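You operate a simulated robot arm through the tools that you are given. There is no shell and no other tool. Be economical: measure what you need, move in short steps, check, and stop when the job is done.

You are at the controls of a simulated two-armed robot. One attempt, no reset.

TASK
Swap the stopper and the blue coupling, then open the blue line valve.
Fine: lay the yellow stopper on the post, push the coupling home into the AIR IN socket and stand the stopper in the LINE 2 holder.

It is judged by the outcome, as a careful person would: the job done as asked, and still so three seconds after it is handed in. It fails if anything else is knocked over, pushed out of place, dropped, spilled or broken. A push-on lid holds only when it is set on centred and level and pressed home; a screw cap is set on level and turned clockwise until tight.

THE ROBOT
Two 7-joint arms with two-finger parallel grippers on one trunk, on a base that drives. Base frame: it is fixed to the floor where the robot stands at the start and does not move with it; the origin is under the middle of the robot, x ahead of it, y to its left, z up. Lengths are in mm, angles in rad, forces in N, time in s.
The left shoulder is at the start at [50, 158, 983], the right one opposite. With the tool pointing down near the work surface each hand reaches from about 200 to 660 mm from the robot's upright axis, wherever it stands, measured 20 degrees to its own side. Places, roughly: AIR IN socket of cell two [500, -200, 700]; LINE 2 holder [1000, -100, 800]; blue bleed button [1000, 0, 600]; blue line valve lever [900, 0, 700]; blue mains switch [800, 0, 700]; red coupling [-1250, -250, 750]; red line valve lever [-700, 0, 700]; top of the LINE 2 post [900, -100, 800]. Payload 3.91 kg a hand.
The TCP of each hand is the grasp point between the finger pads, 30 mm short of the fingertips. In the tool frame z runs along the fingers and y along their closing line. Largest opening 110 mm; finger width 20, thickness 10; the body of the gripper, 48 by 112 mm, starts 55 mm behind the TCP.
Orientation is that of the tool frame in the base frame, as [roll, pitch, yaw] about the fixed x, y, z axes, in that order (R = Rz(yaw) Ry(pitch) Rx(roll)). With the fingers straight down and closing along the base's y, the tool's x points along the base's -x, its y along +y and its z along -z.

THE INTERFACE
- The arms move only by the tool step_arm. It takes "left_series", "right_series" or both (then of equal length, played together; a hand with none holds still); each is a list of rows, each an object of numbers (a shift or turn left out is 0, a gripper value left out holds the last): "wx", "wy", "wz": the turn, a rotation vector about the base's x, y, z in rad; "dx", "dy", "dz": the shift along the base's x, y, z in cm; "grip": the gripper command, from -1 (shut) to 1 (fully open), values between in proportion. In form: [{"wx": .., "wy": .., "wz": .., "dx": .., "dy": .., "dz": .., "grip": ..}, ...]. A call has 1 to 8 rows; each row shifts and turns the commanded pose from where the row before left it. A row lasts 0.2 s, in which the tool goes at most 50 mm and 0.15 rad; a call with a longer step from one row to the next is refused whole, and so is a gripper value outside its range. Where a pose cannot be reached the arm comes as near as it can. A force on the tool above 90 N (or 10 N above the force at the start of the call, whichever is more), or a blocked arm, ends the call early, and 0.2 s more pass. Each finger travels about 153 mm/s and halts on what it meets, pressing with about 45 N; the grip force reading is that of the motor and also rises with nothing between the fingers. The clock runs only during rows and for 0.2 s after the last one: add rows that do not move to give the fingers time. The reply holds the time, the measured pose of the TCP, the force on the tool along the base axes, the opening and the grip force, in the units named above and with some noise, with the torque about the TCP (base axes, N m) and any sound that the robot's microphone picked up, and new pictures: "views" is both (left out), scene, wrist or none (wrist: the cameras of the hands that moved).
- Cameras (640 x 400 px; columns grow to the right, rows downward): "scene" is now at [80.6, 82.1, 1134]; the picture's right is [0.89, -0.45, 0.00], its down [-0.20, -0.40, -0.90] and it looks along [0.40, 0.80, -0.44] (base axes); focal length 214 px, centre (320, 200). "left" rides on the left gripper at [73, -17, -103] in its tool frame; the picture's right is [0.23, 0.97, 0.00], its down [-0.76, 0.18, -0.62] and it looks along [-0.61, 0.14, 0.78] (tool axes); focal length 222 px, centre (320, 200). "right" rides on the right gripper at [72, 17, -103] in its tool frame; the picture's right is [-0.23, 0.97, 0.00], its down [-0.76, -0.18, -0.62] and it looks along [-0.61, -0.14, 0.78] (tool axes); focal length 222 px, centre (320, 200). There is no depth. A picture from a camera that has moved, and an enlarged one, comes with that camera's place and axes in the base frame and with its lens.
- slide_trunk(by): slides the trunk up (or, below 0, down) by that many mm; the arms and the scene camera ride with it, the base frame stays. It gives what a move gives, with no picture.
- steer(legs): drives the robot by 1 to 6 legs, each [ahead, turn to the left] in mm and rad, along the robot's own axes; the way and the turn of a leg run together, so that a leg with both is an arc; at most 1500 mm and 3.142 rad a leg. The arms and the cameras ride along, it lands a little off, and it stops where it bumps. It gives what a move gives, and a new picture of the scene camera.
- turn_head(pan, tilt): turns the head with the scene camera to pan (to the left, within 1.396 rad either way) and tilt (down, from -0.506 to 1.204), counted from straight ahead of the robot. It gives what a move gives, and a new picture of the scene camera.
- enlarge(camera, box): a new picture of the part [left, top, right, bottom] of that camera's present view, enlarged. The clock stands still meanwhile.
- finish_job(): hands the job in; it is judged then, once.

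Go step by step. Nothing tells you exact positions but the pictures and the camera data: compare them with the known pose of the tool, close in by small moves and look again before you grip or let go. The budget is 120 turns and 260 pictures, counting those below and the enlarged ones. Unless the task says otherwise, let go and move clear before handing in, and close with one line.

The tools are called after "Call:" as a command line: name --argument value ..., lists and objects as JSON in quotes. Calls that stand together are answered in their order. step_arm: Moves the arms, as the interface text tells. Its arguments: {"type":"object","properties":{"left_series":{"type":"array"},"right_series":{"type":"array"},"views":{"type":"string","enum":["both","scene","wrist","none"]}},"required":[]} The other tools are called the same way: slide_trunk (by) slides the trunk up or down; steer (legs) drives the base; turn_head (pan, tilt) turns the head that bears the scene camera; enlarge (camera, box) takes an enlarged picture of a part of a camera's view; finish_job () hands the job in.

At the start:

```text
time_s: 0.0
left_ee_pos: [396.4, 77.4, 1156.0]
left_ee_rot: [-3.139, 0.0, -3.138]
left_contact_force: [0.1, 0.7, -0.1]
left_ft_torque: [0.02, -0.04, 0.03]
left_opening: 109.8
left_grip_force: 0.0
right_ee_pos: [346.3, -206.7, 1062.5]
right_ee_rot: [-3.14, 0.0, 3.142]
right_contact_force: [-0.1, 0.4, -0.7]
right_ft_torque: [0.01, 0.0, 0.01]
right_opening: 109.7
right_grip_force: 0.2
trunk travel left (down, up): [-225.0, 257.0]
robot x, y, heading: [3.5, -2.4, 0.001]
head pan, tilt: [1.108, 0.461]
```

scene: 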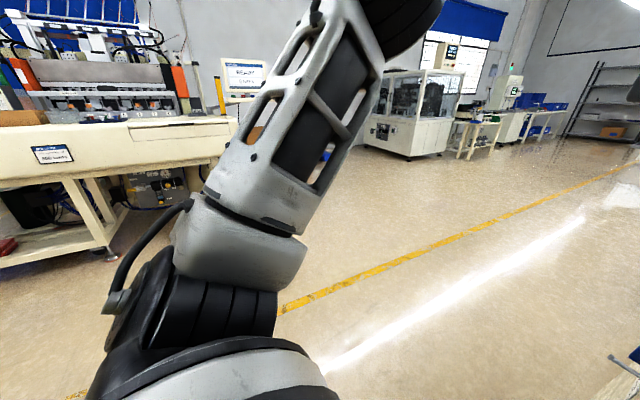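
right: 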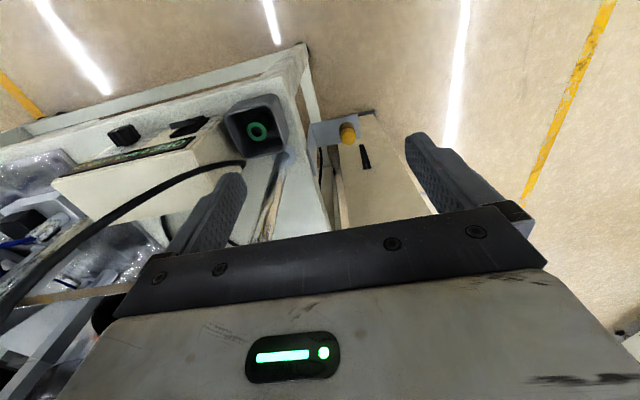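
left: 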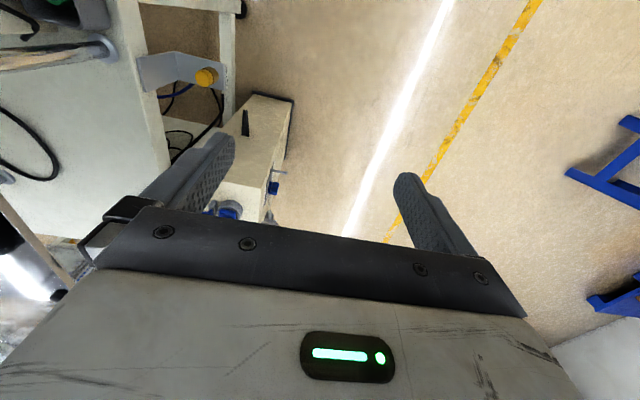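

The head looks left; the work seems to be ahead and to the right. I turn the head ahead to see it.

Call:
turn_head --pan -0.2 --tilt 0.5

```text
time_s: 1.5
left_ee_pos: [395.9, 77.7, 1156.7]
left_ee_rot: [-3.139, 0.001, -3.141]
left_contact_force: [-0.7, -0.3, 1.5]
left_ft_torque: [-0.02, 0.02, 0.02]
left_opening: 109.9
left_grip_force: 0.1
right_ee_pos: [345.4, -206.7, 1062.2]
right_ee_rot: [3.141, 0.002, 3.141]
right_contact_force: [-0.5, -0.4, 1.0]
right_ft_torque: [-0.01, 0.01, 0.02]
right_opening: 110.0
right_grip_force: 0.1
trunk travel left (down, up): [-225.0, 257.0]
robot x, y, heading: [-1.2, -0.4, -0.001]
head pan, tilt: [-0.201, 0.499]
camera scene: at [128.9, -18.1, 1130.6], right [-0.2, -0.98, 0.0], down [-0.47, 0.1, -0.88], along [0.86, -0.17, -0.48], focal length 214 px, centre (320, 200)
```

scene: 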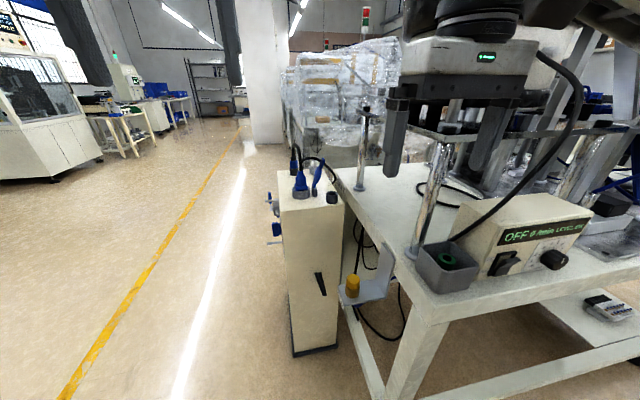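

A cabinet with a blue coupling on top and a yellow stopper on a bracket at the bench are visible. I enlarge for details.

Call:
enlarge --camera "scene" --box '[240, 120, 400, 220]'

Call:
enlarge --camera "scene" --box '[240, 210, 480, 360]'

Call:
enlarge --camera "right" --box '[200, 80, 440, 230]'

```text
4.00 times, centred on (320, 170) of scene
camera zoom: at [128.9, -18.1, 1130.6], right [-0.2, -0.98, 0.0], down [-0.47, 0.1, -0.88], along [0.86, -0.17, -0.48], focal length 858 px, centre (320, 320)
```

zoom: 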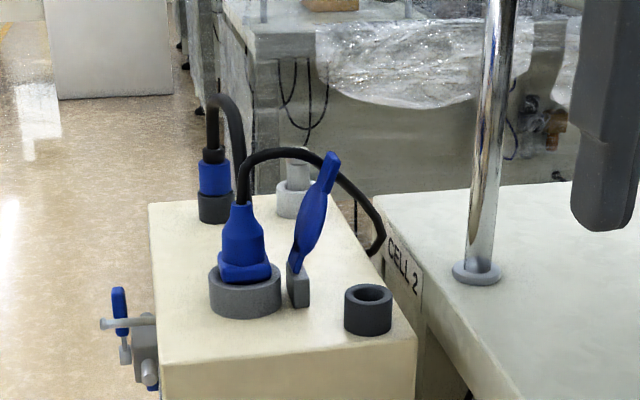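

```text
2.67 times, centred on (360, 285) of scene
camera zoom: at [128.9, -18.1, 1130.6], right [-0.2, -0.98, 0.0], down [-0.47, 0.1, -0.88], along [0.86, -0.17, -0.48], focal length 572 px, centre (213, -27)
```

zoom: 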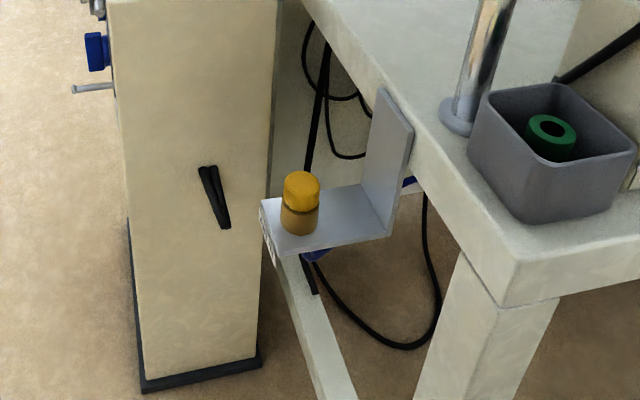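

```text
2.67 times, centred on (320, 155) of right
camera zoom: at [274.1, -191.1, 1164.9], right [0.23, 0.97, 0.0], down [0.76, -0.18, 0.62], along [0.61, -0.14, -0.78], focal length 592 px, centre (320, 320)
```

zoom: 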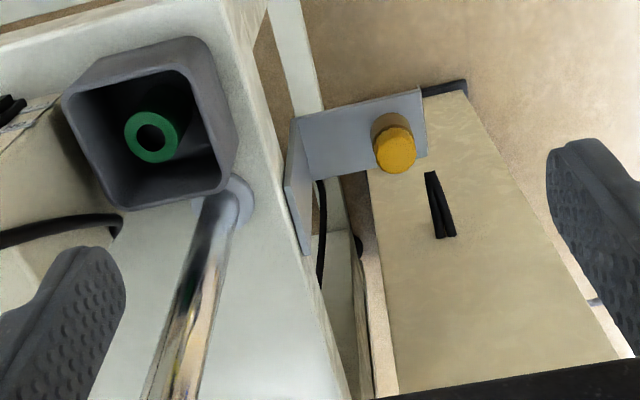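

The stopper's top is near (484,-172,688), in the AIR IN bracket; the cabinet with couplings is at x≈800–1080. I'll drive to the cabinet's left side, from where both are within reach.

Call:
steer --legs '[[0, 0.53], [690, 0], [0, -1.5]]'

Call:
turn_head --pan 0.2 --tilt 0.75

```text
time_s: 10.4
left_ee_pos: [888.3, 64.2, 1156.1]
left_ee_rot: [-3.14, 0.0, 2.174]
left_contact_force: [0.8, -0.2, 0.2]
left_ft_torque: [-0.03, -0.02, 0.02]
left_opening: 110.0
left_grip_force: 0.0
right_ee_pos: [623.9, -56.8, 1062.9]
right_ee_rot: [-3.14, 0.0, 2.173]
right_contact_force: [-0.8, -0.3, 0.1]
right_ft_torque: [0.01, -0.01, -0.03]
right_opening: 109.9
right_grip_force: 0.0
trunk travel left (down, up): [-225.0, 257.0]
robot x, y, heading: [599.6, 345.4, -0.974]
head pan, tilt: [-0.201, 0.499]
camera scene: at [657.7, 229.6, 1130.6], right [-0.92, -0.39, 0.0], down [-0.19, 0.44, -0.88], along [0.34, -0.81, -0.48], focal length 214 px, centre (320, 200)
```

scene: 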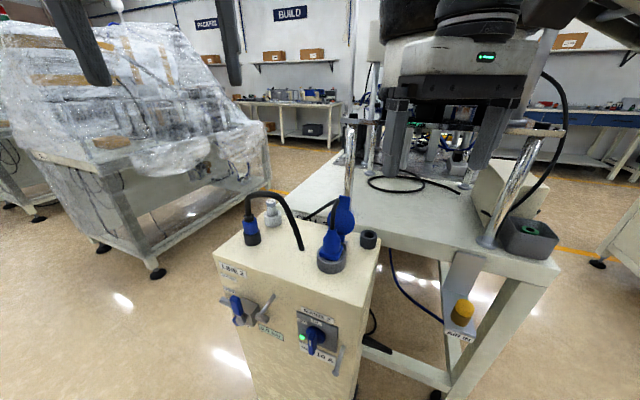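

```text
time_s: 11.3
left_ee_pos: [886.5, 63.0, 1158.2]
left_ee_rot: [-3.14, 0.0, 2.173]
left_contact_force: [-0.8, 0.3, -0.4]
left_ft_torque: [-0.01, 0.03, -0.05]
left_opening: 110.0
left_grip_force: 0.0
right_ee_pos: [623.5, -55.8, 1062.1]
right_ee_rot: [3.142, -0.001, 2.171]
right_contact_force: [0.3, -0.4, 0.8]
right_ft_torque: [0.01, 0.01, 0.0]
right_opening: 109.9
right_grip_force: 0.1
trunk travel left (down, up): [-225.0, 257.0]
robot x, y, heading: [598.3, 347.2, -0.969]
head pan, tilt: [0.201, 0.75]
camera scene: at [681.8, 255.7, 1108.6], right [-0.7, -0.72, 0.0], down [-0.49, 0.48, -0.73], along [0.52, -0.51, -0.68], focal length 214 px, centre (320, 200)
```

scene: 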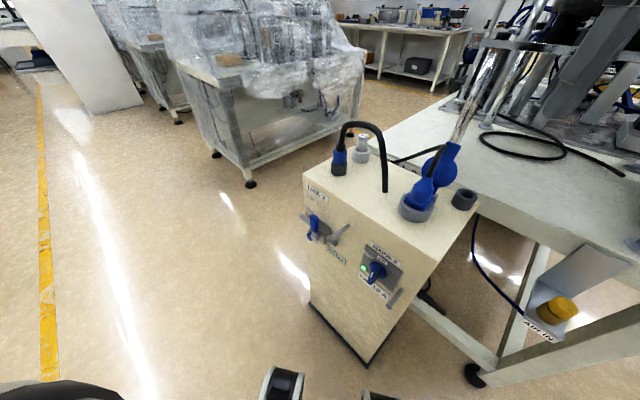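

Call:
enlarge --camera "scene" --box '[296, 110, 488, 230]'

Call:
enlarge --camera "scene" --box '[290, 180, 418, 310]'

Call:
enlarge --camera "scene" --box '[490, 250, 618, 350]'

```text
3.33 times, centred on (392, 170) of scene
camera zoom: at [681.8, 255.7, 1108.6], right [-0.7, -0.72, 0.0], down [-0.49, 0.48, -0.73], along [0.52, -0.51, -0.68], focal length 715 px, centre (80, 300)
```

zoom: 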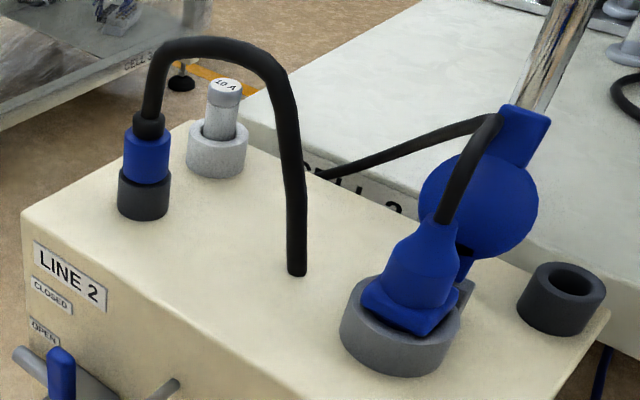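

```text
3.08 times, centred on (354, 245) of scene
camera zoom: at [681.8, 255.7, 1108.6], right [-0.7, -0.72, 0.0], down [-0.49, 0.48, -0.73], along [0.52, -0.51, -0.68], focal length 660 px, centre (215, 62)
```

zoom: 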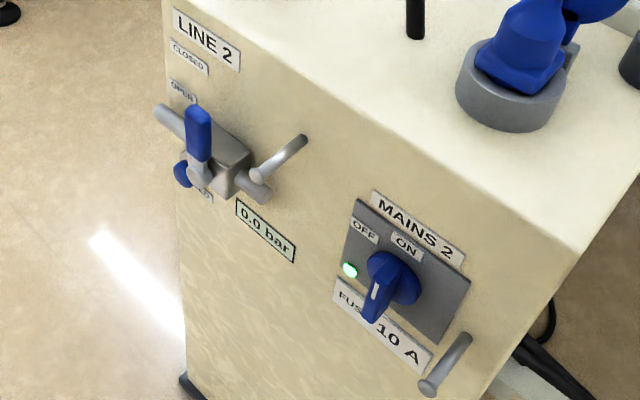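

```text
4.00 times, centred on (554, 300) of scene
camera zoom: at [681.8, 255.7, 1108.6], right [-0.7, -0.72, 0.0], down [-0.49, 0.48, -0.73], along [0.52, -0.51, -0.68], focal length 858 px, centre (-616, -200)
```

zoom: 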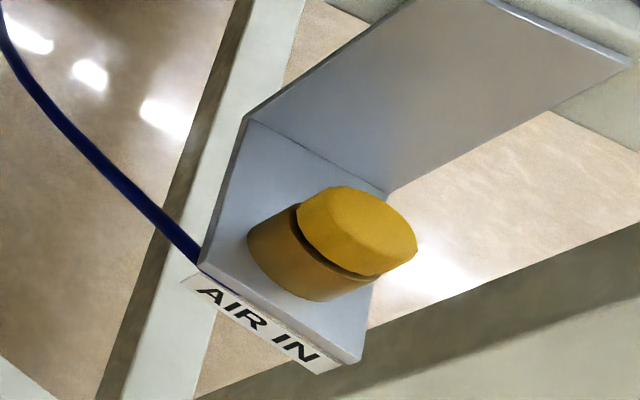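

Reading the scene: the LINE 2 pedestal ("post") holds the blue air coupling in the far dark holder (~(930,-55,830)). The mains plug, fuse and dark cup are to be left alone. I bring the right hand over the stopper, closing along x.

Call:
step_arm --right_series '[{"dx": -2.3, "dy": -1.9, "dz": -2, "wz": -0.1}, {"dx": -2.3, "dy": -1.9, "dz": -2, "wz": -0.1}, {"dx": -2.3, "dy": -1.9, "dz": -2, "wz": -0.1}, {"dx": -2.3, "dy": -1.9, "dz": -2, "wz": -0.1}, {"dx": -2.3, "dy": -1.9, "dz": -2, "wz": -0.1}, {"dx": -2.3, "dy": -1.9, "dz": -2, "wz": -0.1}]'

```text
time_s: 12.7
left_ee_pos: [887.1, 62.8, 1157.4]
left_ee_rot: [-3.139, 0.001, 2.172]
left_contact_force: [0.1, 0.6, 0.0]
left_ft_torque: [0.03, 0.03, 0.0]
left_opening: 110.0
left_grip_force: 0.1
right_ee_pos: [487.1, -171.2, 943.9]
right_ee_rot: [-3.14, 0.0, 1.568]
right_contact_force: [-0.6, 0.5, 1.5]
right_ft_torque: [0.02, 0.03, 0.05]
right_opening: 110.0
right_grip_force: 0.2
trunk travel left (down, up): [-225.0, 257.0]
robot x, y, heading: [601.7, 347.2, -0.968]
head pan, tilt: [0.201, 0.75]
camera scene: at [681.7, 255.7, 1108.6], right [-0.7, -0.72, 0.0], down [-0.49, 0.48, -0.73], along [0.52, -0.51, -0.68], focal length 214 px, centre (320, 200)
camera right: at [503.6, -99.1, 1045.8], right [0.97, -0.23, 0.0], down [-0.18, -0.76, 0.62], along [-0.14, -0.61, -0.78], focal length 222 px, centre (320, 200)
```

scene: 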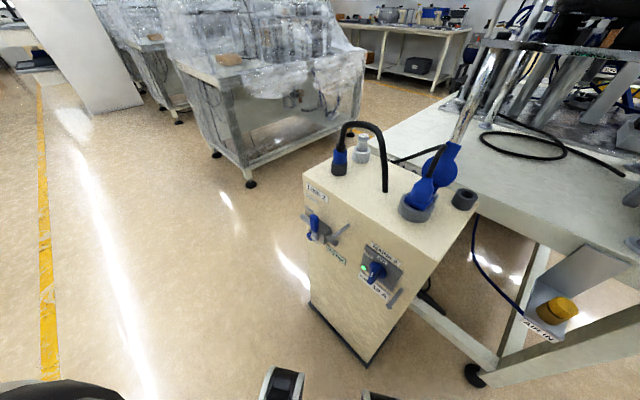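
right: 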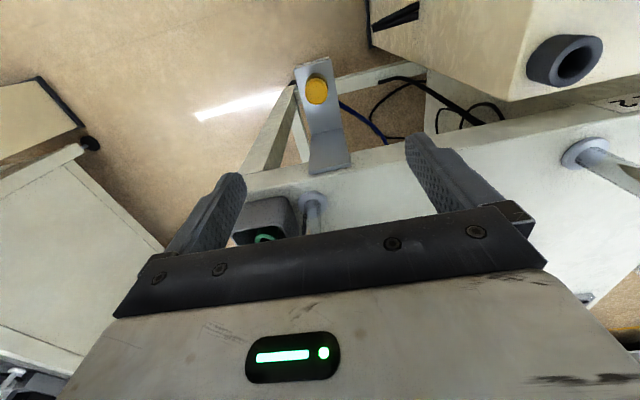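

Stopper top at about (482,-174,700). I descend to about z=790 and look closely.

Call:
step_arm --right_series '[{"dx": -0.15, "dy": -0.05, "dz": -4}, {"dx": -0.15, "dy": -0.05, "dz": -4}, {"dx": -0.1, "dy": -0.1, "dz": -4}, {"dx": -0.1, "dy": -0.1, "dz": -3.4}]' --views "wrist"

Call:
enlarge --camera "right" --box '[240, 60, 400, 160]'

Call:
enlarge --camera "scene" --box '[490, 240, 618, 350]'

```text
time_s: 13.7
left_ee_pos: [887.4, 63.3, 1157.1]
left_ee_rot: [-3.14, 0.0, 2.172]
left_contact_force: [-0.4, 0.8, 0.2]
left_ft_torque: [-0.03, 0.01, 0.0]
left_opening: 110.0
left_grip_force: 0.1
right_ee_pos: [479.0, -171.9, 787.1]
right_ee_rot: [3.14, 0.001, 1.571]
right_contact_force: [-0.8, 0.5, 0.4]
right_ft_torque: [0.01, 0.01, 0.03]
right_opening: 110.0
right_grip_force: 0.1
trunk travel left (down, up): [-225.0, 257.0]
robot x, y, heading: [600.1, 347.4, -0.969]
head pan, tilt: [0.201, 0.75]
camera right: at [496.6, -100.8, 890.3], right [0.97, -0.23, 0.0], down [-0.18, -0.76, 0.62], along [-0.14, -0.61, -0.78], focal length 222 px, centre (320, 200)
```

right: 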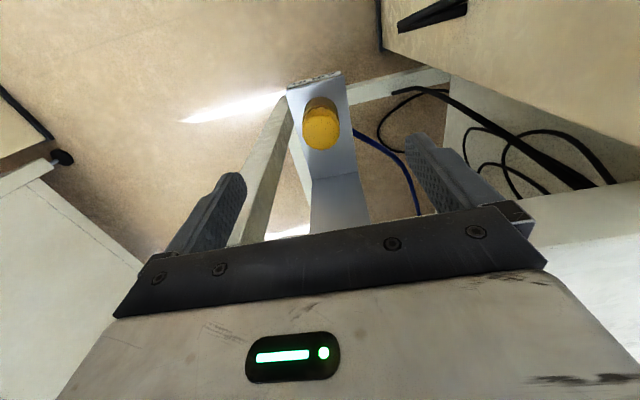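

```text
4.00 times, centred on (320, 110) of right
camera zoom: at [496.6, -100.8, 890.3], right [0.97, -0.23, 0.0], down [-0.18, -0.76, 0.62], along [-0.14, -0.61, -0.78], focal length 888 px, centre (320, 560)
```

zoom: 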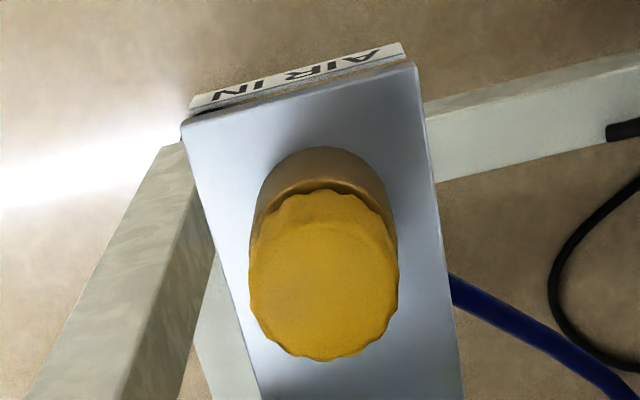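

```text
3.64 times, centred on (554, 295) of scene
camera zoom: at [681.8, 255.7, 1108.6], right [-0.7, -0.72, 0.0], down [-0.49, 0.47, -0.73], along [0.52, -0.51, -0.68], focal length 780 px, centre (-531, -146)
```

zoom: 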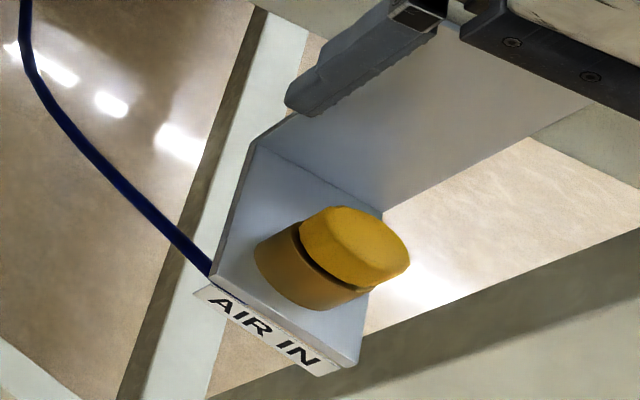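

Cap (Ø≈32) sits at (480.5,-176), z≈682–701. I lower so fingertips grip just the yellow cap.

Call:
step_arm --right_series '[{"dx": 0.15, "dy": -0.4, "dz": -3.5, "grip": 0.2}, {"dz": -2.5}, {"dz": -1.2}]'

Call:
enlarge --camera "scene" --box '[490, 240, 618, 350]'

Call:
enlarge --camera "right" --box '[200, 80, 440, 230]'

```text
time_s: 14.5
left_ee_pos: [887.7, 62.9, 1156.6]
left_ee_rot: [-3.14, -0.002, 2.174]
left_contact_force: [-0.4, 1.0, 0.7]
left_ft_torque: [0.0, 0.02, -0.02]
left_opening: 110.1
left_grip_force: 0.0
right_ee_pos: [482.8, -176.3, 715.7]
right_ee_rot: [3.139, 0.001, 1.57]
right_contact_force: [-0.4, 0.1, 0.1]
right_ft_torque: [-0.02, 0.0, 0.01]
right_opening: 66.1
right_grip_force: 0.0
trunk travel left (down, up): [-225.0, 257.0]
robot x, y, heading: [601.9, 348.6, -0.974]
head pan, tilt: [0.201, 0.75]
camera scene: at [681.8, 255.8, 1108.6], right [-0.7, -0.72, 0.0], down [-0.49, 0.47, -0.73], along [0.52, -0.51, -0.68], focal length 214 px, centre (320, 200)
camera right: at [498.9, -104.6, 817.9], right [0.97, -0.23, 0.0], down [-0.18, -0.76, 0.62], along [-0.14, -0.61, -0.78], focal length 222 px, centre (320, 200)
```

scene: 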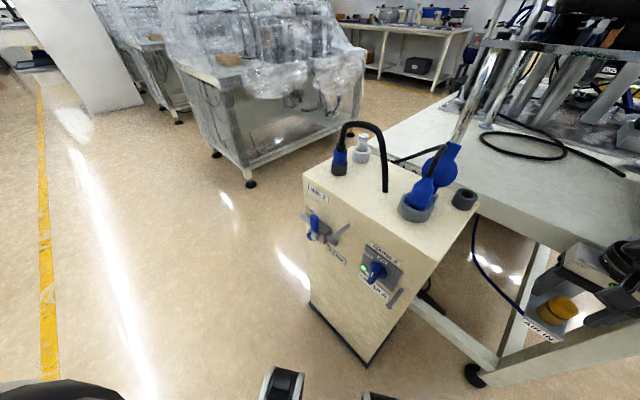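
right: 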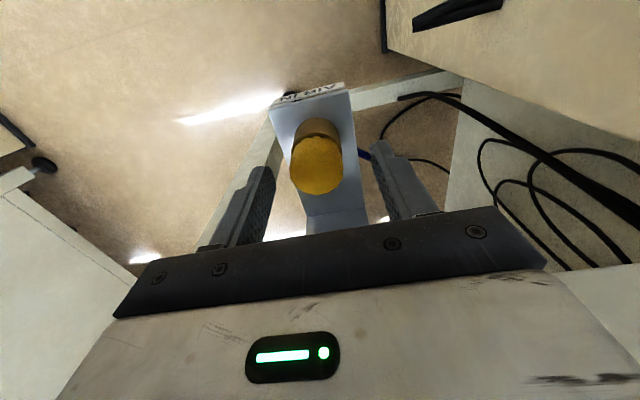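

```text
3.64 times, centred on (554, 295) of scene
camera zoom: at [681.8, 255.8, 1108.6], right [-0.7, -0.72, 0.0], down [-0.49, 0.47, -0.73], along [0.52, -0.51, -0.68], focal length 780 px, centre (-531, -146)
```

zoom: 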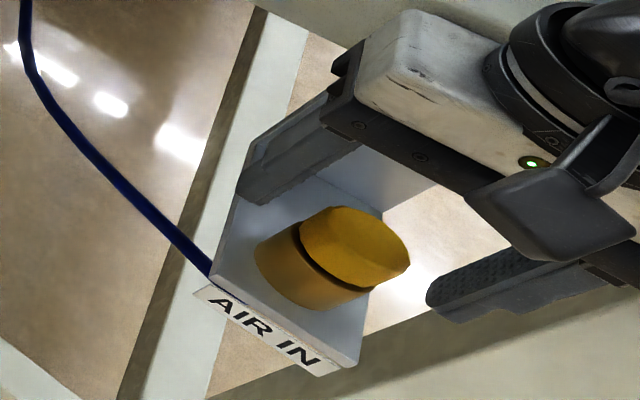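

```text
2.67 times, centred on (320, 155) of right
camera zoom: at [498.9, -104.6, 817.9], right [0.97, -0.23, 0.0], down [-0.18, -0.76, 0.62], along [-0.14, -0.61, -0.78], focal length 592 px, centre (320, 320)
```

zoom: 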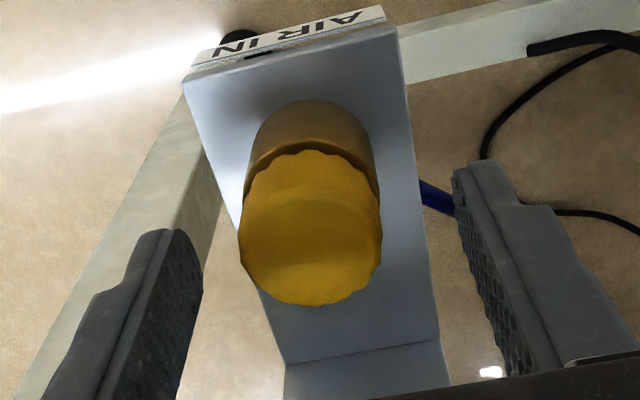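

Aligned within a couple of mm. I lower 3 mm and close.

Call:
step_arm --right_series '[{"dx": -0.05, "dy": 0.3, "dz": -0.3}, {"grip": -1}, {}, {}]'

Call:
enlarge --camera "scene" --box '[490, 240, 618, 350]'

```text
time_s: 15.5
left_ee_pos: [885.8, 62.8, 1157.0]
left_ee_rot: [-3.14, 0.001, 2.173]
left_contact_force: [0.3, 0.2, -0.1]
left_ft_torque: [0.01, -0.03, 0.0]
left_opening: 109.7
left_grip_force: 0.0
right_ee_pos: [481.2, -173.2, 712.0]
right_ee_rot: [3.141, 0.0, 1.571]
right_contact_force: [-0.4, 0.1, -0.4]
right_ft_torque: [0.01, -0.03, -0.02]
right_opening: 31.3
right_grip_force: 45.0
trunk travel left (down, up): [-225.0, 257.0]
robot x, y, heading: [604.6, 349.1, -0.969]
head pan, tilt: [0.201, 0.75]
camera scene: at [681.8, 255.8, 1108.6], right [-0.7, -0.72, 0.0], down [-0.49, 0.47, -0.73], along [0.52, -0.51, -0.68], focal length 214 px, centre (320, 200)
camera right: at [498.5, -101.7, 814.8], right [0.97, -0.23, 0.0], down [-0.18, -0.76, 0.62], along [-0.14, -0.61, -0.78], focal length 222 px, centre (320, 200)
```

scene: 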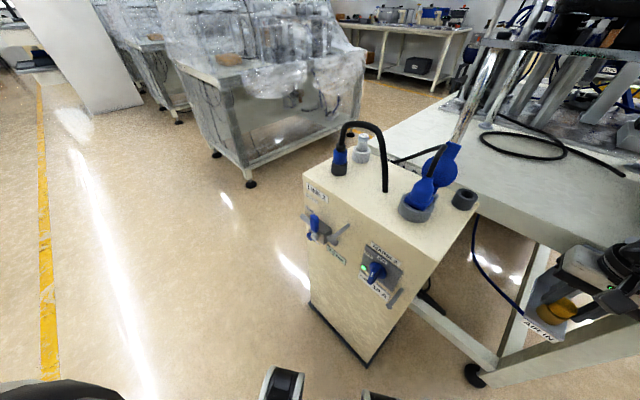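
right: 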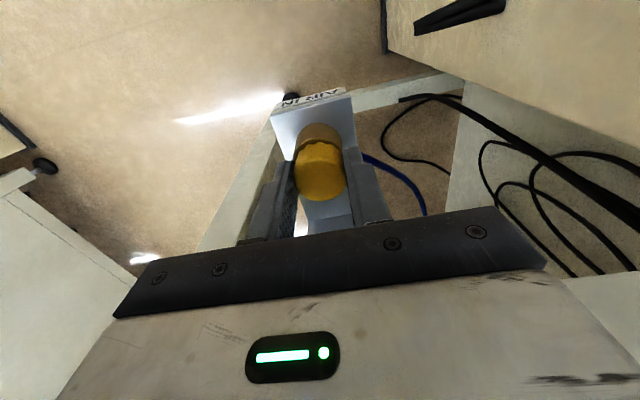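

```text
3.64 times, centred on (554, 295) of scene
camera zoom: at [681.8, 255.8, 1108.6], right [-0.7, -0.72, 0.0], down [-0.49, 0.47, -0.73], along [0.52, -0.51, -0.68], focal length 780 px, centre (-531, -146)
```

zoom: 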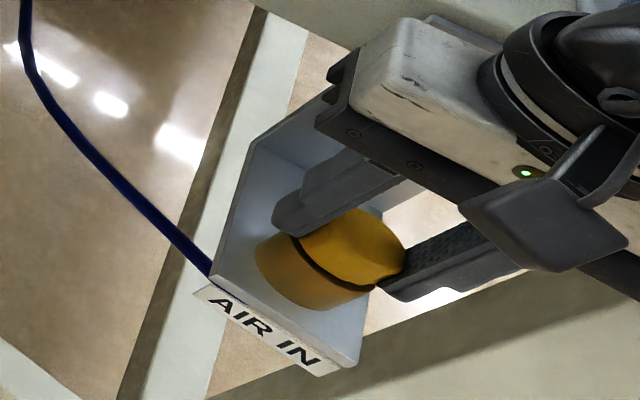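

Gripped on the cap (31 mm). I lift slowly.

Call:
step_arm --right_series '[{"dz": 0.5}, {"dz": 0.5}, {"dz": 1}, {"dz": 1}, {"dz": 2}]'

Call:
enlarge --camera "right" --box '[240, 60, 400, 220]'

Call:
enlarge --camera "scene" --box '[490, 220, 618, 350]'

```text
time_s: 16.7
left_ee_pos: [887.9, 63.5, 1157.7]
left_ee_rot: [-3.138, 0.0, 2.173]
left_contact_force: [1.0, -0.1, -0.3]
left_ft_torque: [0.01, 0.03, 0.03]
left_opening: 110.0
left_grip_force: 0.1
right_ee_pos: [482.2, -173.5, 761.7]
right_ee_rot: [3.141, 0.0, 1.57]
right_contact_force: [0.1, -0.3, -0.6]
right_ft_torque: [0.0, -0.04, -0.01]
right_opening: 31.1
right_grip_force: 44.9
trunk travel left (down, up): [-225.0, 257.0]
robot x, y, heading: [603.8, 347.8, -0.97]
head pan, tilt: [0.201, 0.75]
camera scene: at [681.8, 255.8, 1108.6], right [-0.7, -0.72, 0.0], down [-0.49, 0.47, -0.73], along [0.52, -0.51, -0.68], focal length 214 px, centre (320, 200)
camera right: at [498.9, -102.7, 864.7], right [0.97, -0.23, 0.0], down [-0.18, -0.76, 0.62], along [-0.14, -0.61, -0.78], focal length 222 px, centre (320, 200)
```

scene: 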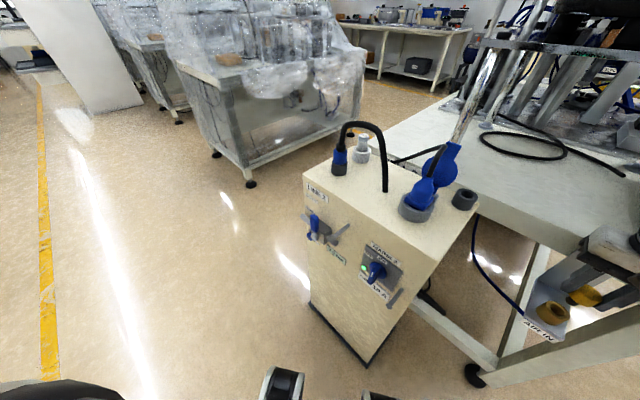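
right: 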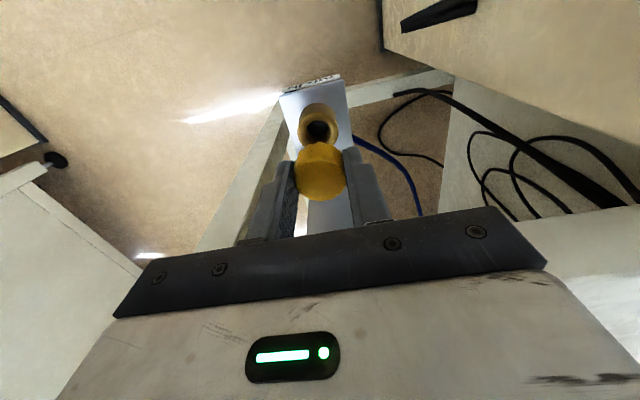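

```text
2.50 times, centred on (320, 140) of right
camera zoom: at [498.9, -102.7, 864.7], right [0.97, -0.23, 0.0], down [-0.18, -0.76, 0.62], along [-0.14, -0.61, -0.78], focal length 555 px, centre (320, 350)
```

zoom: 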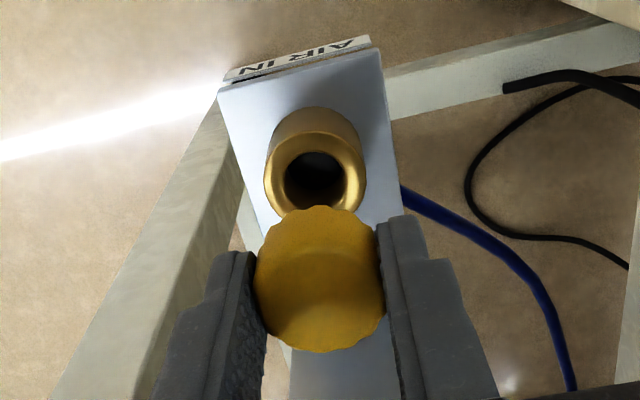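

```text
3.08 times, centred on (554, 285) of scene
camera zoom: at [681.8, 255.8, 1108.6], right [-0.7, -0.72, 0.0], down [-0.49, 0.47, -0.73], along [0.52, -0.51, -0.68], focal length 660 px, centre (-400, -62)
```

zoom: 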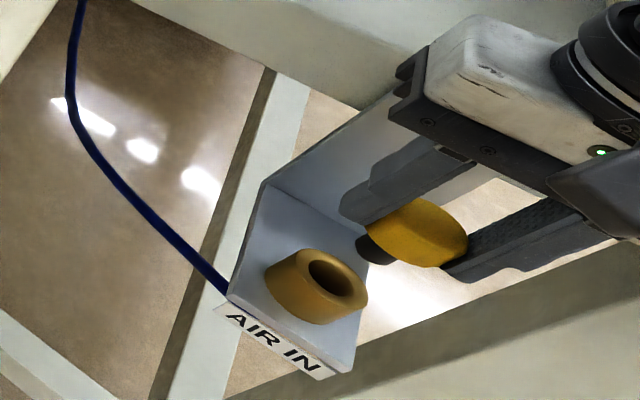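

The stopper is out: cap with a dark stem. I lift it high and look at the post's top through the left hand's camera.

Call:
step_arm --right_series '[{"dz": 4}, {"dz": 4.5, "dy": 1}, {"dz": 4.5, "dy": 1}, {"dz": 4.5, "dy": 1, "dx": 1}, {"dz": 4.5, "dx": 2}]' --views "wrist"

Call:
enlarge --camera "left" --box '[0, 0, 640, 400]'

```text
time_s: 17.9
left_ee_pos: [888.8, 62.5, 1156.3]
left_ee_rot: [3.141, -0.001, 2.172]
left_contact_force: [-0.4, -1.7, -0.5]
left_ft_torque: [0.09, -0.01, -0.01]
left_opening: 110.0
left_grip_force: 0.1
right_ee_pos: [512.6, -143.7, 962.3]
right_ee_rot: [-3.104, -0.057, 1.57]
right_contact_force: [-1.4, -1.7, 6.2]
right_ft_torque: [-0.05, -0.1, -0.01]
right_opening: 31.4
right_grip_force: 44.8
trunk travel left (down, up): [-225.0, 257.0]
robot x, y, heading: [598.2, 347.4, -0.975]
head pan, tilt: [0.201, 0.75]
camera right: at [533.6, -78.6, 1068.3], right [0.97, -0.23, -0.05], down [-0.16, -0.8, 0.58], along [-0.17, -0.56, -0.81], focal length 222 px, centre (320, 200)
```

right: 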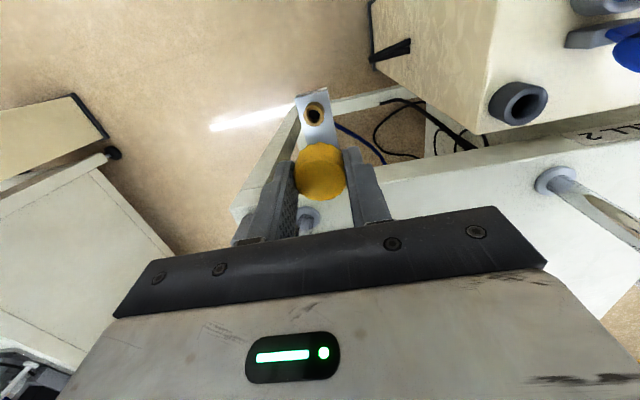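

```text
1.00 times, centred on (320, 200) of left (not enlarged: the box is as wide or as high as the picture)
camera zoom: at [834.0, 112.4, 1262.0], right [0.67, 0.74, 0.0], down [0.58, -0.53, 0.62], along [0.46, -0.42, -0.78], focal length 222 px, centre (320, 200)
```

zoom: 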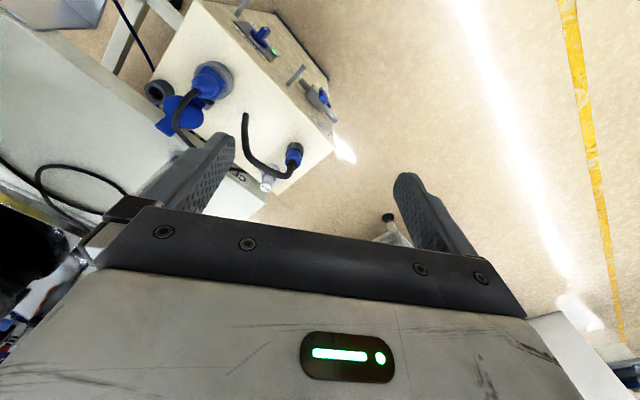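

The free area on the post's top (z≈795) toward me is near (860,-46). I move the left hand aside and bring the right hand high over that spot, yaw along the hose line.

Call:
step_arm --right_series '[{"dx": 4, "dy": 1.8, "dz": 0.5, "wz": 0.06}, {"dx": 4, "dy": 1.8, "dz": 0.5, "wz": 0.06}, {"dx": 4, "dy": 1.8, "dz": 0.5, "wz": 0.06}, {"dx": 4.3, "dy": 1.6, "dz": 0.5, "wz": 0.06}, {"dx": 4.5, "dy": 1, "dz": 0, "wz": 0.06}, {"dx": 4.5, "dy": 1, "dz": 0, "wz": 0.06}, {"dx": 4.5, "dy": 0.6, "wz": 0.06}, {"dx": 4.5, "dy": 0.3, "wz": 0.05}]' --left_series '[{"dx": 2.5, "dy": 1.7}, {"dx": 2.5, "dy": 1.7}, {"dx": 2.5, "dy": 1.7}, {"dx": 2.5, "dy": 1.7}, {"dx": 2.5, "dy": 1.7}, {"dx": 2.5, "dy": 1.7}, {"dx": 2.5, "dy": 1.7}, {}]'

```text
time_s: 19.7
left_ee_pos: [1064.6, 183.5, 1156.8]
left_ee_rot: [-3.141, 0.0, 2.173]
left_contact_force: [-0.5, -0.2, -0.6]
left_ft_torque: [0.01, -0.01, -0.02]
left_opening: 110.1
left_grip_force: 0.0
right_ee_pos: [856.9, -44.9, 1001.6]
right_ee_rot: [3.141, 0.001, 2.043]
right_contact_force: [-0.1, -0.2, -0.4]
right_ft_torque: [0.01, 0.03, 0.0]
right_opening: 31.1
right_grip_force: 44.7
trunk travel left (down, up): [-225.0, 257.0]
robot x, y, heading: [600.1, 345.9, -0.974]
head pan, tilt: [0.201, 0.75]
camera scene: at [682.1, 256.0, 1108.6], right [-0.7, -0.72, 0.0], down [-0.49, 0.47, -0.73], along [0.52, -0.51, -0.68], focal length 214 px, centre (320, 200)
camera right: at [839.9, 26.2, 1106.1], right [0.97, 0.24, 0.0], down [0.19, -0.76, 0.62], along [0.15, -0.61, -0.78], focal length 222 px, centre (320, 200)
camera left: at [1009.7, 233.8, 1261.9], right [0.67, 0.74, 0.0], down [0.58, -0.53, 0.62], along [0.46, -0.42, -0.78], focal length 222 px, centre (320, 200)
```

scene: 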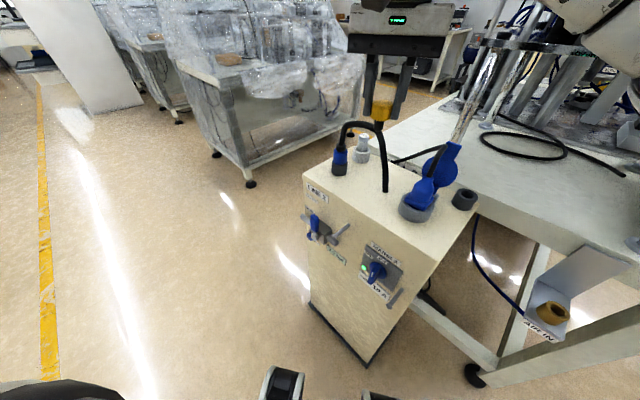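
right: 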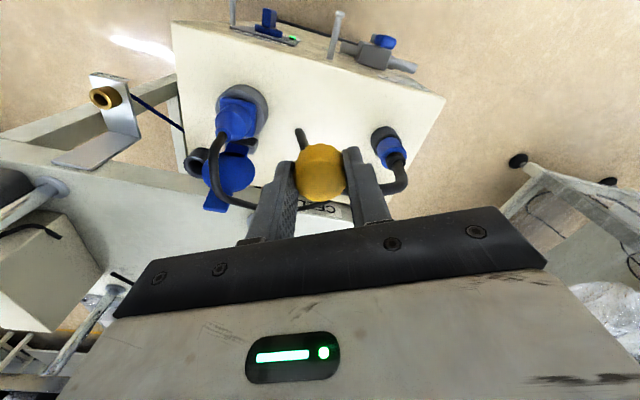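
left: 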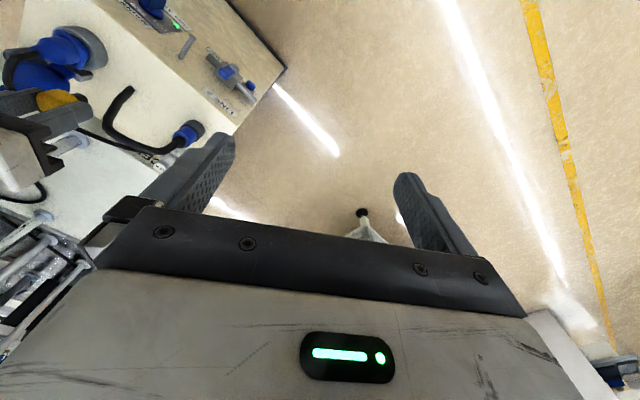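

Clear spot beneath. I check the stem length, then descend.

Call:
enlarge --camera "scene" --box '[320, 40, 448, 150]'

Call:
step_arm --right_series '[{"dx": 0.3, "dz": -3.5}, {"dz": -3.5}, {"dz": -3}]'

Call:
enlarge --camera "scene" --box '[310, 70, 470, 230]'

```text
3.64 times, centred on (384, 95) of scene
camera zoom: at [682.1, 256.0, 1108.6], right [-0.7, -0.72, 0.0], down [-0.49, 0.47, -0.73], along [0.52, -0.51, -0.68], focal length 780 px, centre (87, 582)
```

zoom: 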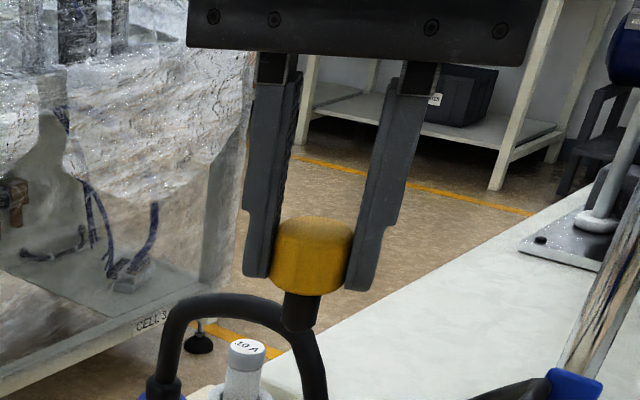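

```text
time_s: 20.5
left_ee_pos: [1063.2, 182.4, 1157.4]
left_ee_rot: [-3.14, 0.001, 2.173]
left_contact_force: [-0.1, 0.6, 0.4]
left_ft_torque: [0.0, -0.01, -0.01]
left_opening: 110.0
left_grip_force: 0.1
right_ee_pos: [857.6, -45.9, 902.2]
right_ee_rot: [3.141, 0.001, 2.039]
right_contact_force: [-0.6, 0.3, -0.2]
right_ft_torque: [-0.02, -0.02, -0.02]
right_opening: 31.0
right_grip_force: 45.4
trunk travel left (down, up): [-225.0, 257.0]
robot x, y, heading: [600.1, 346.4, -0.971]
head pan, tilt: [0.201, 0.75]
camera scene: at [681.8, 255.7, 1108.6], right [-0.7, -0.72, 0.0], down [-0.49, 0.48, -0.73], along [0.52, -0.51, -0.68], focal length 214 px, centre (320, 200)
camera right: at [840.9, 25.8, 1005.4], right [0.97, 0.24, 0.0], down [0.19, -0.76, 0.62], along [0.15, -0.6, -0.78], focal length 222 px, centre (320, 200)
```

scene: 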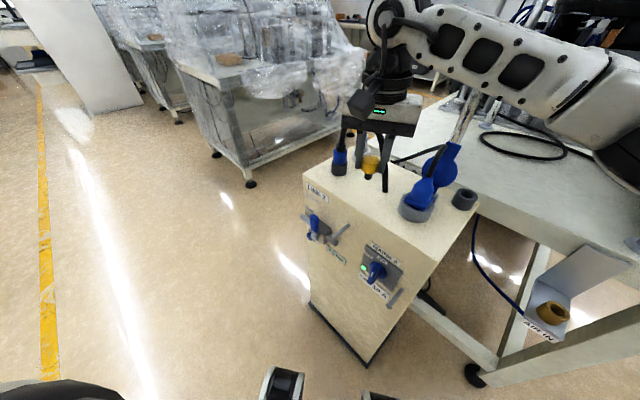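
right: 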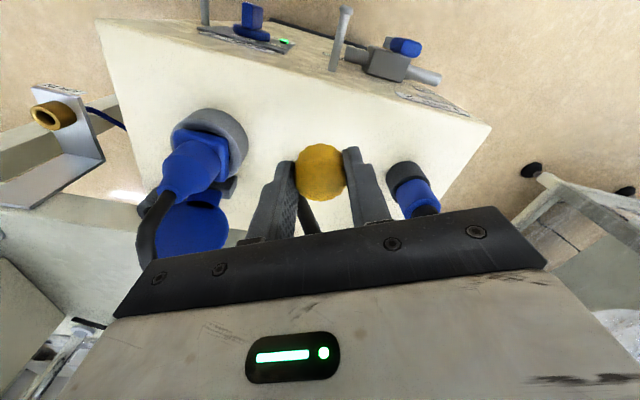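

```text
2.50 times, centred on (390, 150) of scene
camera zoom: at [681.8, 255.7, 1108.6], right [-0.7, -0.72, 0.0], down [-0.49, 0.48, -0.73], along [0.52, -0.51, -0.68], focal length 536 px, centre (145, 325)
```

zoom: 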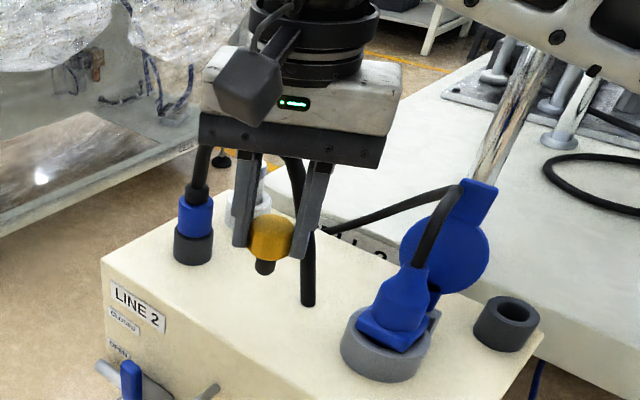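

Stem ~18 mm. I descend nearly to contact then feel for the top.

Call:
step_arm --right_series '[{"dz": -2.5}, {"dz": -2}, {"dz": -0.5}]' --views "none"

Call:
enlarge --camera "scene" --box '[320, 120, 448, 220]'

```text
time_s: 21.3
left_ee_pos: [1063.8, 182.6, 1156.0]
left_ee_rot: [-3.14, -0.001, 2.174]
left_contact_force: [0.3, 0.6, 0.0]
left_ft_torque: [0.01, 0.03, -0.01]
left_opening: 109.8
left_grip_force: 0.0
right_ee_pos: [859.3, -44.4, 852.4]
right_ee_rot: [-3.141, 0.0, 2.039]
right_contact_force: [0.4, -0.2, -0.9]
right_ft_torque: [-0.02, -0.01, -0.01]
right_opening: 31.0
right_grip_force: 44.7
trunk travel left (down, up): [-225.0, 257.0]
robot x, y, heading: [598.1, 348.0, -0.97]
head pan, tilt: [0.201, 0.75]
```

```text
4.00 times, centred on (384, 170) of scene
camera zoom: at [681.8, 255.8, 1108.6], right [-0.7, -0.72, 0.0], down [-0.49, 0.47, -0.73], along [0.52, -0.51, -0.68], focal length 858 px, centre (64, 320)
```

zoom: 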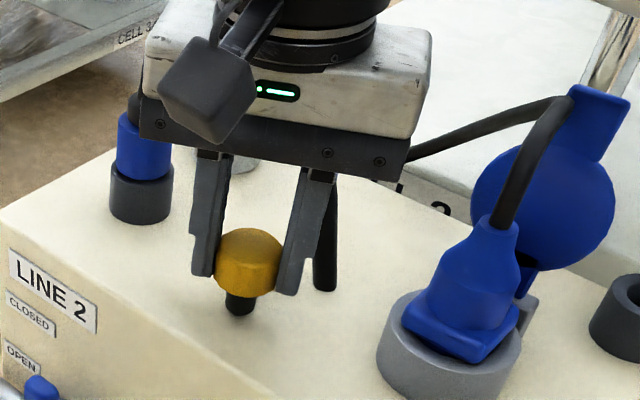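

Nearly touching. Small steps down.

Call:
step_arm --right_series '[{"dz": -0.2}, {"dz": -0.2}, {"dz": -0.2}, {"dz": -0.2}]' --views "none"

Call:
enlarge --camera "scene" --box '[340, 160, 404, 210]'

```text
time_s: 22.3
left_ee_pos: [1062.0, 184.6, 1158.4]
left_ee_rot: [-3.14, 0.004, 2.172]
left_contact_force: [0.2, -0.3, -0.1]
left_ft_torque: [-0.01, -0.02, 0.03]
left_opening: 109.9
left_grip_force: 0.0
right_ee_pos: [858.9, -45.3, 850.2]
right_ee_rot: [3.134, 0.008, 2.038]
right_contact_force: [-2.1, -1.1, 36.3]
right_ft_torque: [-0.05, 0.04, 0.0]
right_opening: 32.1
right_grip_force: 44.9
trunk travel left (down, up): [-225.0, 257.0]
robot x, y, heading: [597.5, 346.8, -0.968]
head pan, tilt: [0.201, 0.75]
```

```text
8.00 times, centred on (372, 185) of scene
camera zoom: at [680.4, 257.7, 1109.4], right [-0.7, -0.72, 0.0], down [-0.49, 0.47, -0.73], along [0.53, -0.51, -0.68], focal length 1716 px, centre (-96, 320)
```

zoom: 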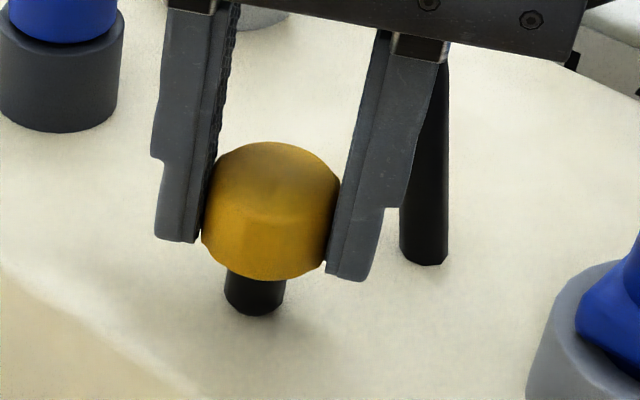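

Touching with 36 N; I relax the press.

Call:
step_arm --right_series '[{"dz": 0.3}, {"dz": 0.2}, {}]' --views "none"

```text
time_s: 23.1
left_ee_pos: [1064.4, 183.9, 1156.8]
left_ee_rot: [-3.139, 0.002, 2.174]
left_contact_force: [0.9, 0.3, 0.4]
left_ft_torque: [0.01, 0.04, 0.02]
left_opening: 109.9
left_grip_force: 0.0
right_ee_pos: [858.3, -45.9, 851.5]
right_ee_rot: [3.141, 0.004, 2.042]
right_contact_force: [5.9, -0.5, 16.3]
right_ft_torque: [-0.04, -0.26, 0.03]
right_opening: 32.2
right_grip_force: 44.7
trunk travel left (down, up): [-225.0, 257.0]
robot x, y, heading: [599.6, 344.9, -0.967]
head pan, tilt: [0.201, 0.75]
```

Call:
step_arm --right_series '[{"dz": 0.2}, {}]' --views "wrist"

Call:
enlarge --camera "scene" --box '[340, 160, 404, 210]'

```text
time_s: 23.7
left_ee_pos: [1063.8, 183.2, 1157.8]
left_ee_rot: [-3.139, 0.002, 2.173]
left_contact_force: [0.1, 0.9, -0.1]
left_ft_torque: [0.02, -0.03, 0.0]
left_opening: 109.9
left_grip_force: 0.0
right_ee_pos: [858.1, -45.1, 850.2]
right_ee_rot: [-3.139, 0.001, 2.042]
right_contact_force: [1.7, 2.2, 5.8]
right_ft_torque: [0.01, -0.1, 0.02]
right_opening: 31.7
right_grip_force: 45.2
trunk travel left (down, up): [-225.0, 257.0]
robot x, y, heading: [599.3, 346.8, -0.969]
head pan, tilt: [0.201, 0.75]
camera right: at [840.4, 26.5, 953.8], right [0.97, 0.24, 0.0], down [0.19, -0.76, 0.62], along [0.15, -0.6, -0.78], focal length 222 px, centre (320, 200)
```

right: 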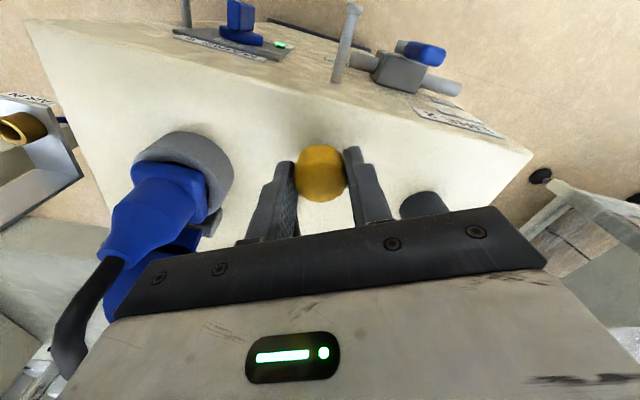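

```text
8.00 times, centred on (372, 185) of scene
camera zoom: at [681.7, 256.2, 1108.5], right [-0.7, -0.72, 0.0], down [-0.49, 0.47, -0.73], along [0.52, -0.51, -0.68], focal length 1716 px, centre (-96, 320)
```

zoom: 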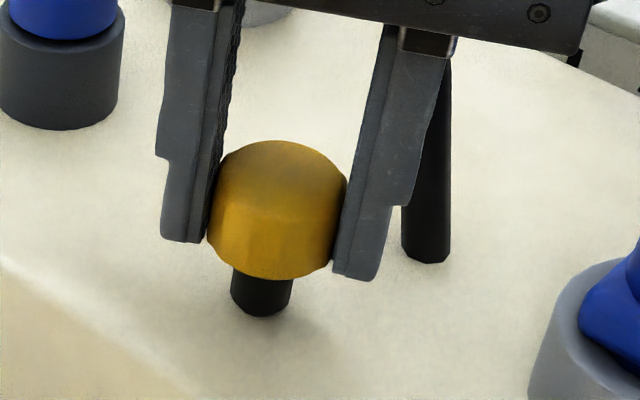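

Standing level, lightly pressed. I open slightly and check.

Call:
step_arm --right_series '[{"grip": -0.35}, {"grip": -0.2}, {"grip": -0.1}, {}]' --views "none"

Call:
enlarge --camera "scene" --box '[340, 160, 404, 210]'

```text
time_s: 24.7
left_ee_pos: [1063.0, 182.8, 1156.8]
left_ee_rot: [-3.139, -0.001, 2.172]
left_contact_force: [0.6, 0.8, 0.1]
left_ft_torque: [0.01, 0.0, 0.0]
left_opening: 109.9
left_grip_force: 0.1
right_ee_pos: [858.3, -45.0, 851.9]
right_ee_rot: [3.14, 0.001, 2.04]
right_contact_force: [-0.1, 0.4, -0.6]
right_ft_torque: [-0.02, -0.03, -0.02]
right_opening: 49.5
right_grip_force: 0.1
trunk travel left (down, up): [-225.0, 257.0]
robot x, y, heading: [599.8, 348.4, -0.97]
head pan, tilt: [0.201, 0.75]
```

```text
8.00 times, centred on (372, 185) of scene
camera zoom: at [681.8, 255.8, 1108.6], right [-0.7, -0.72, 0.0], down [-0.49, 0.47, -0.73], along [0.52, -0.51, -0.68], focal length 1716 px, centre (-96, 320)
```

zoom: 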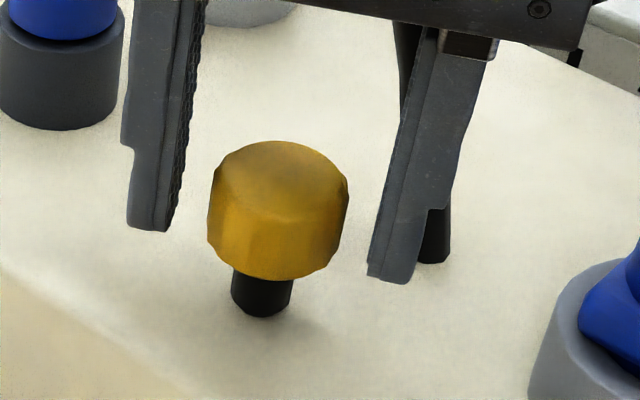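

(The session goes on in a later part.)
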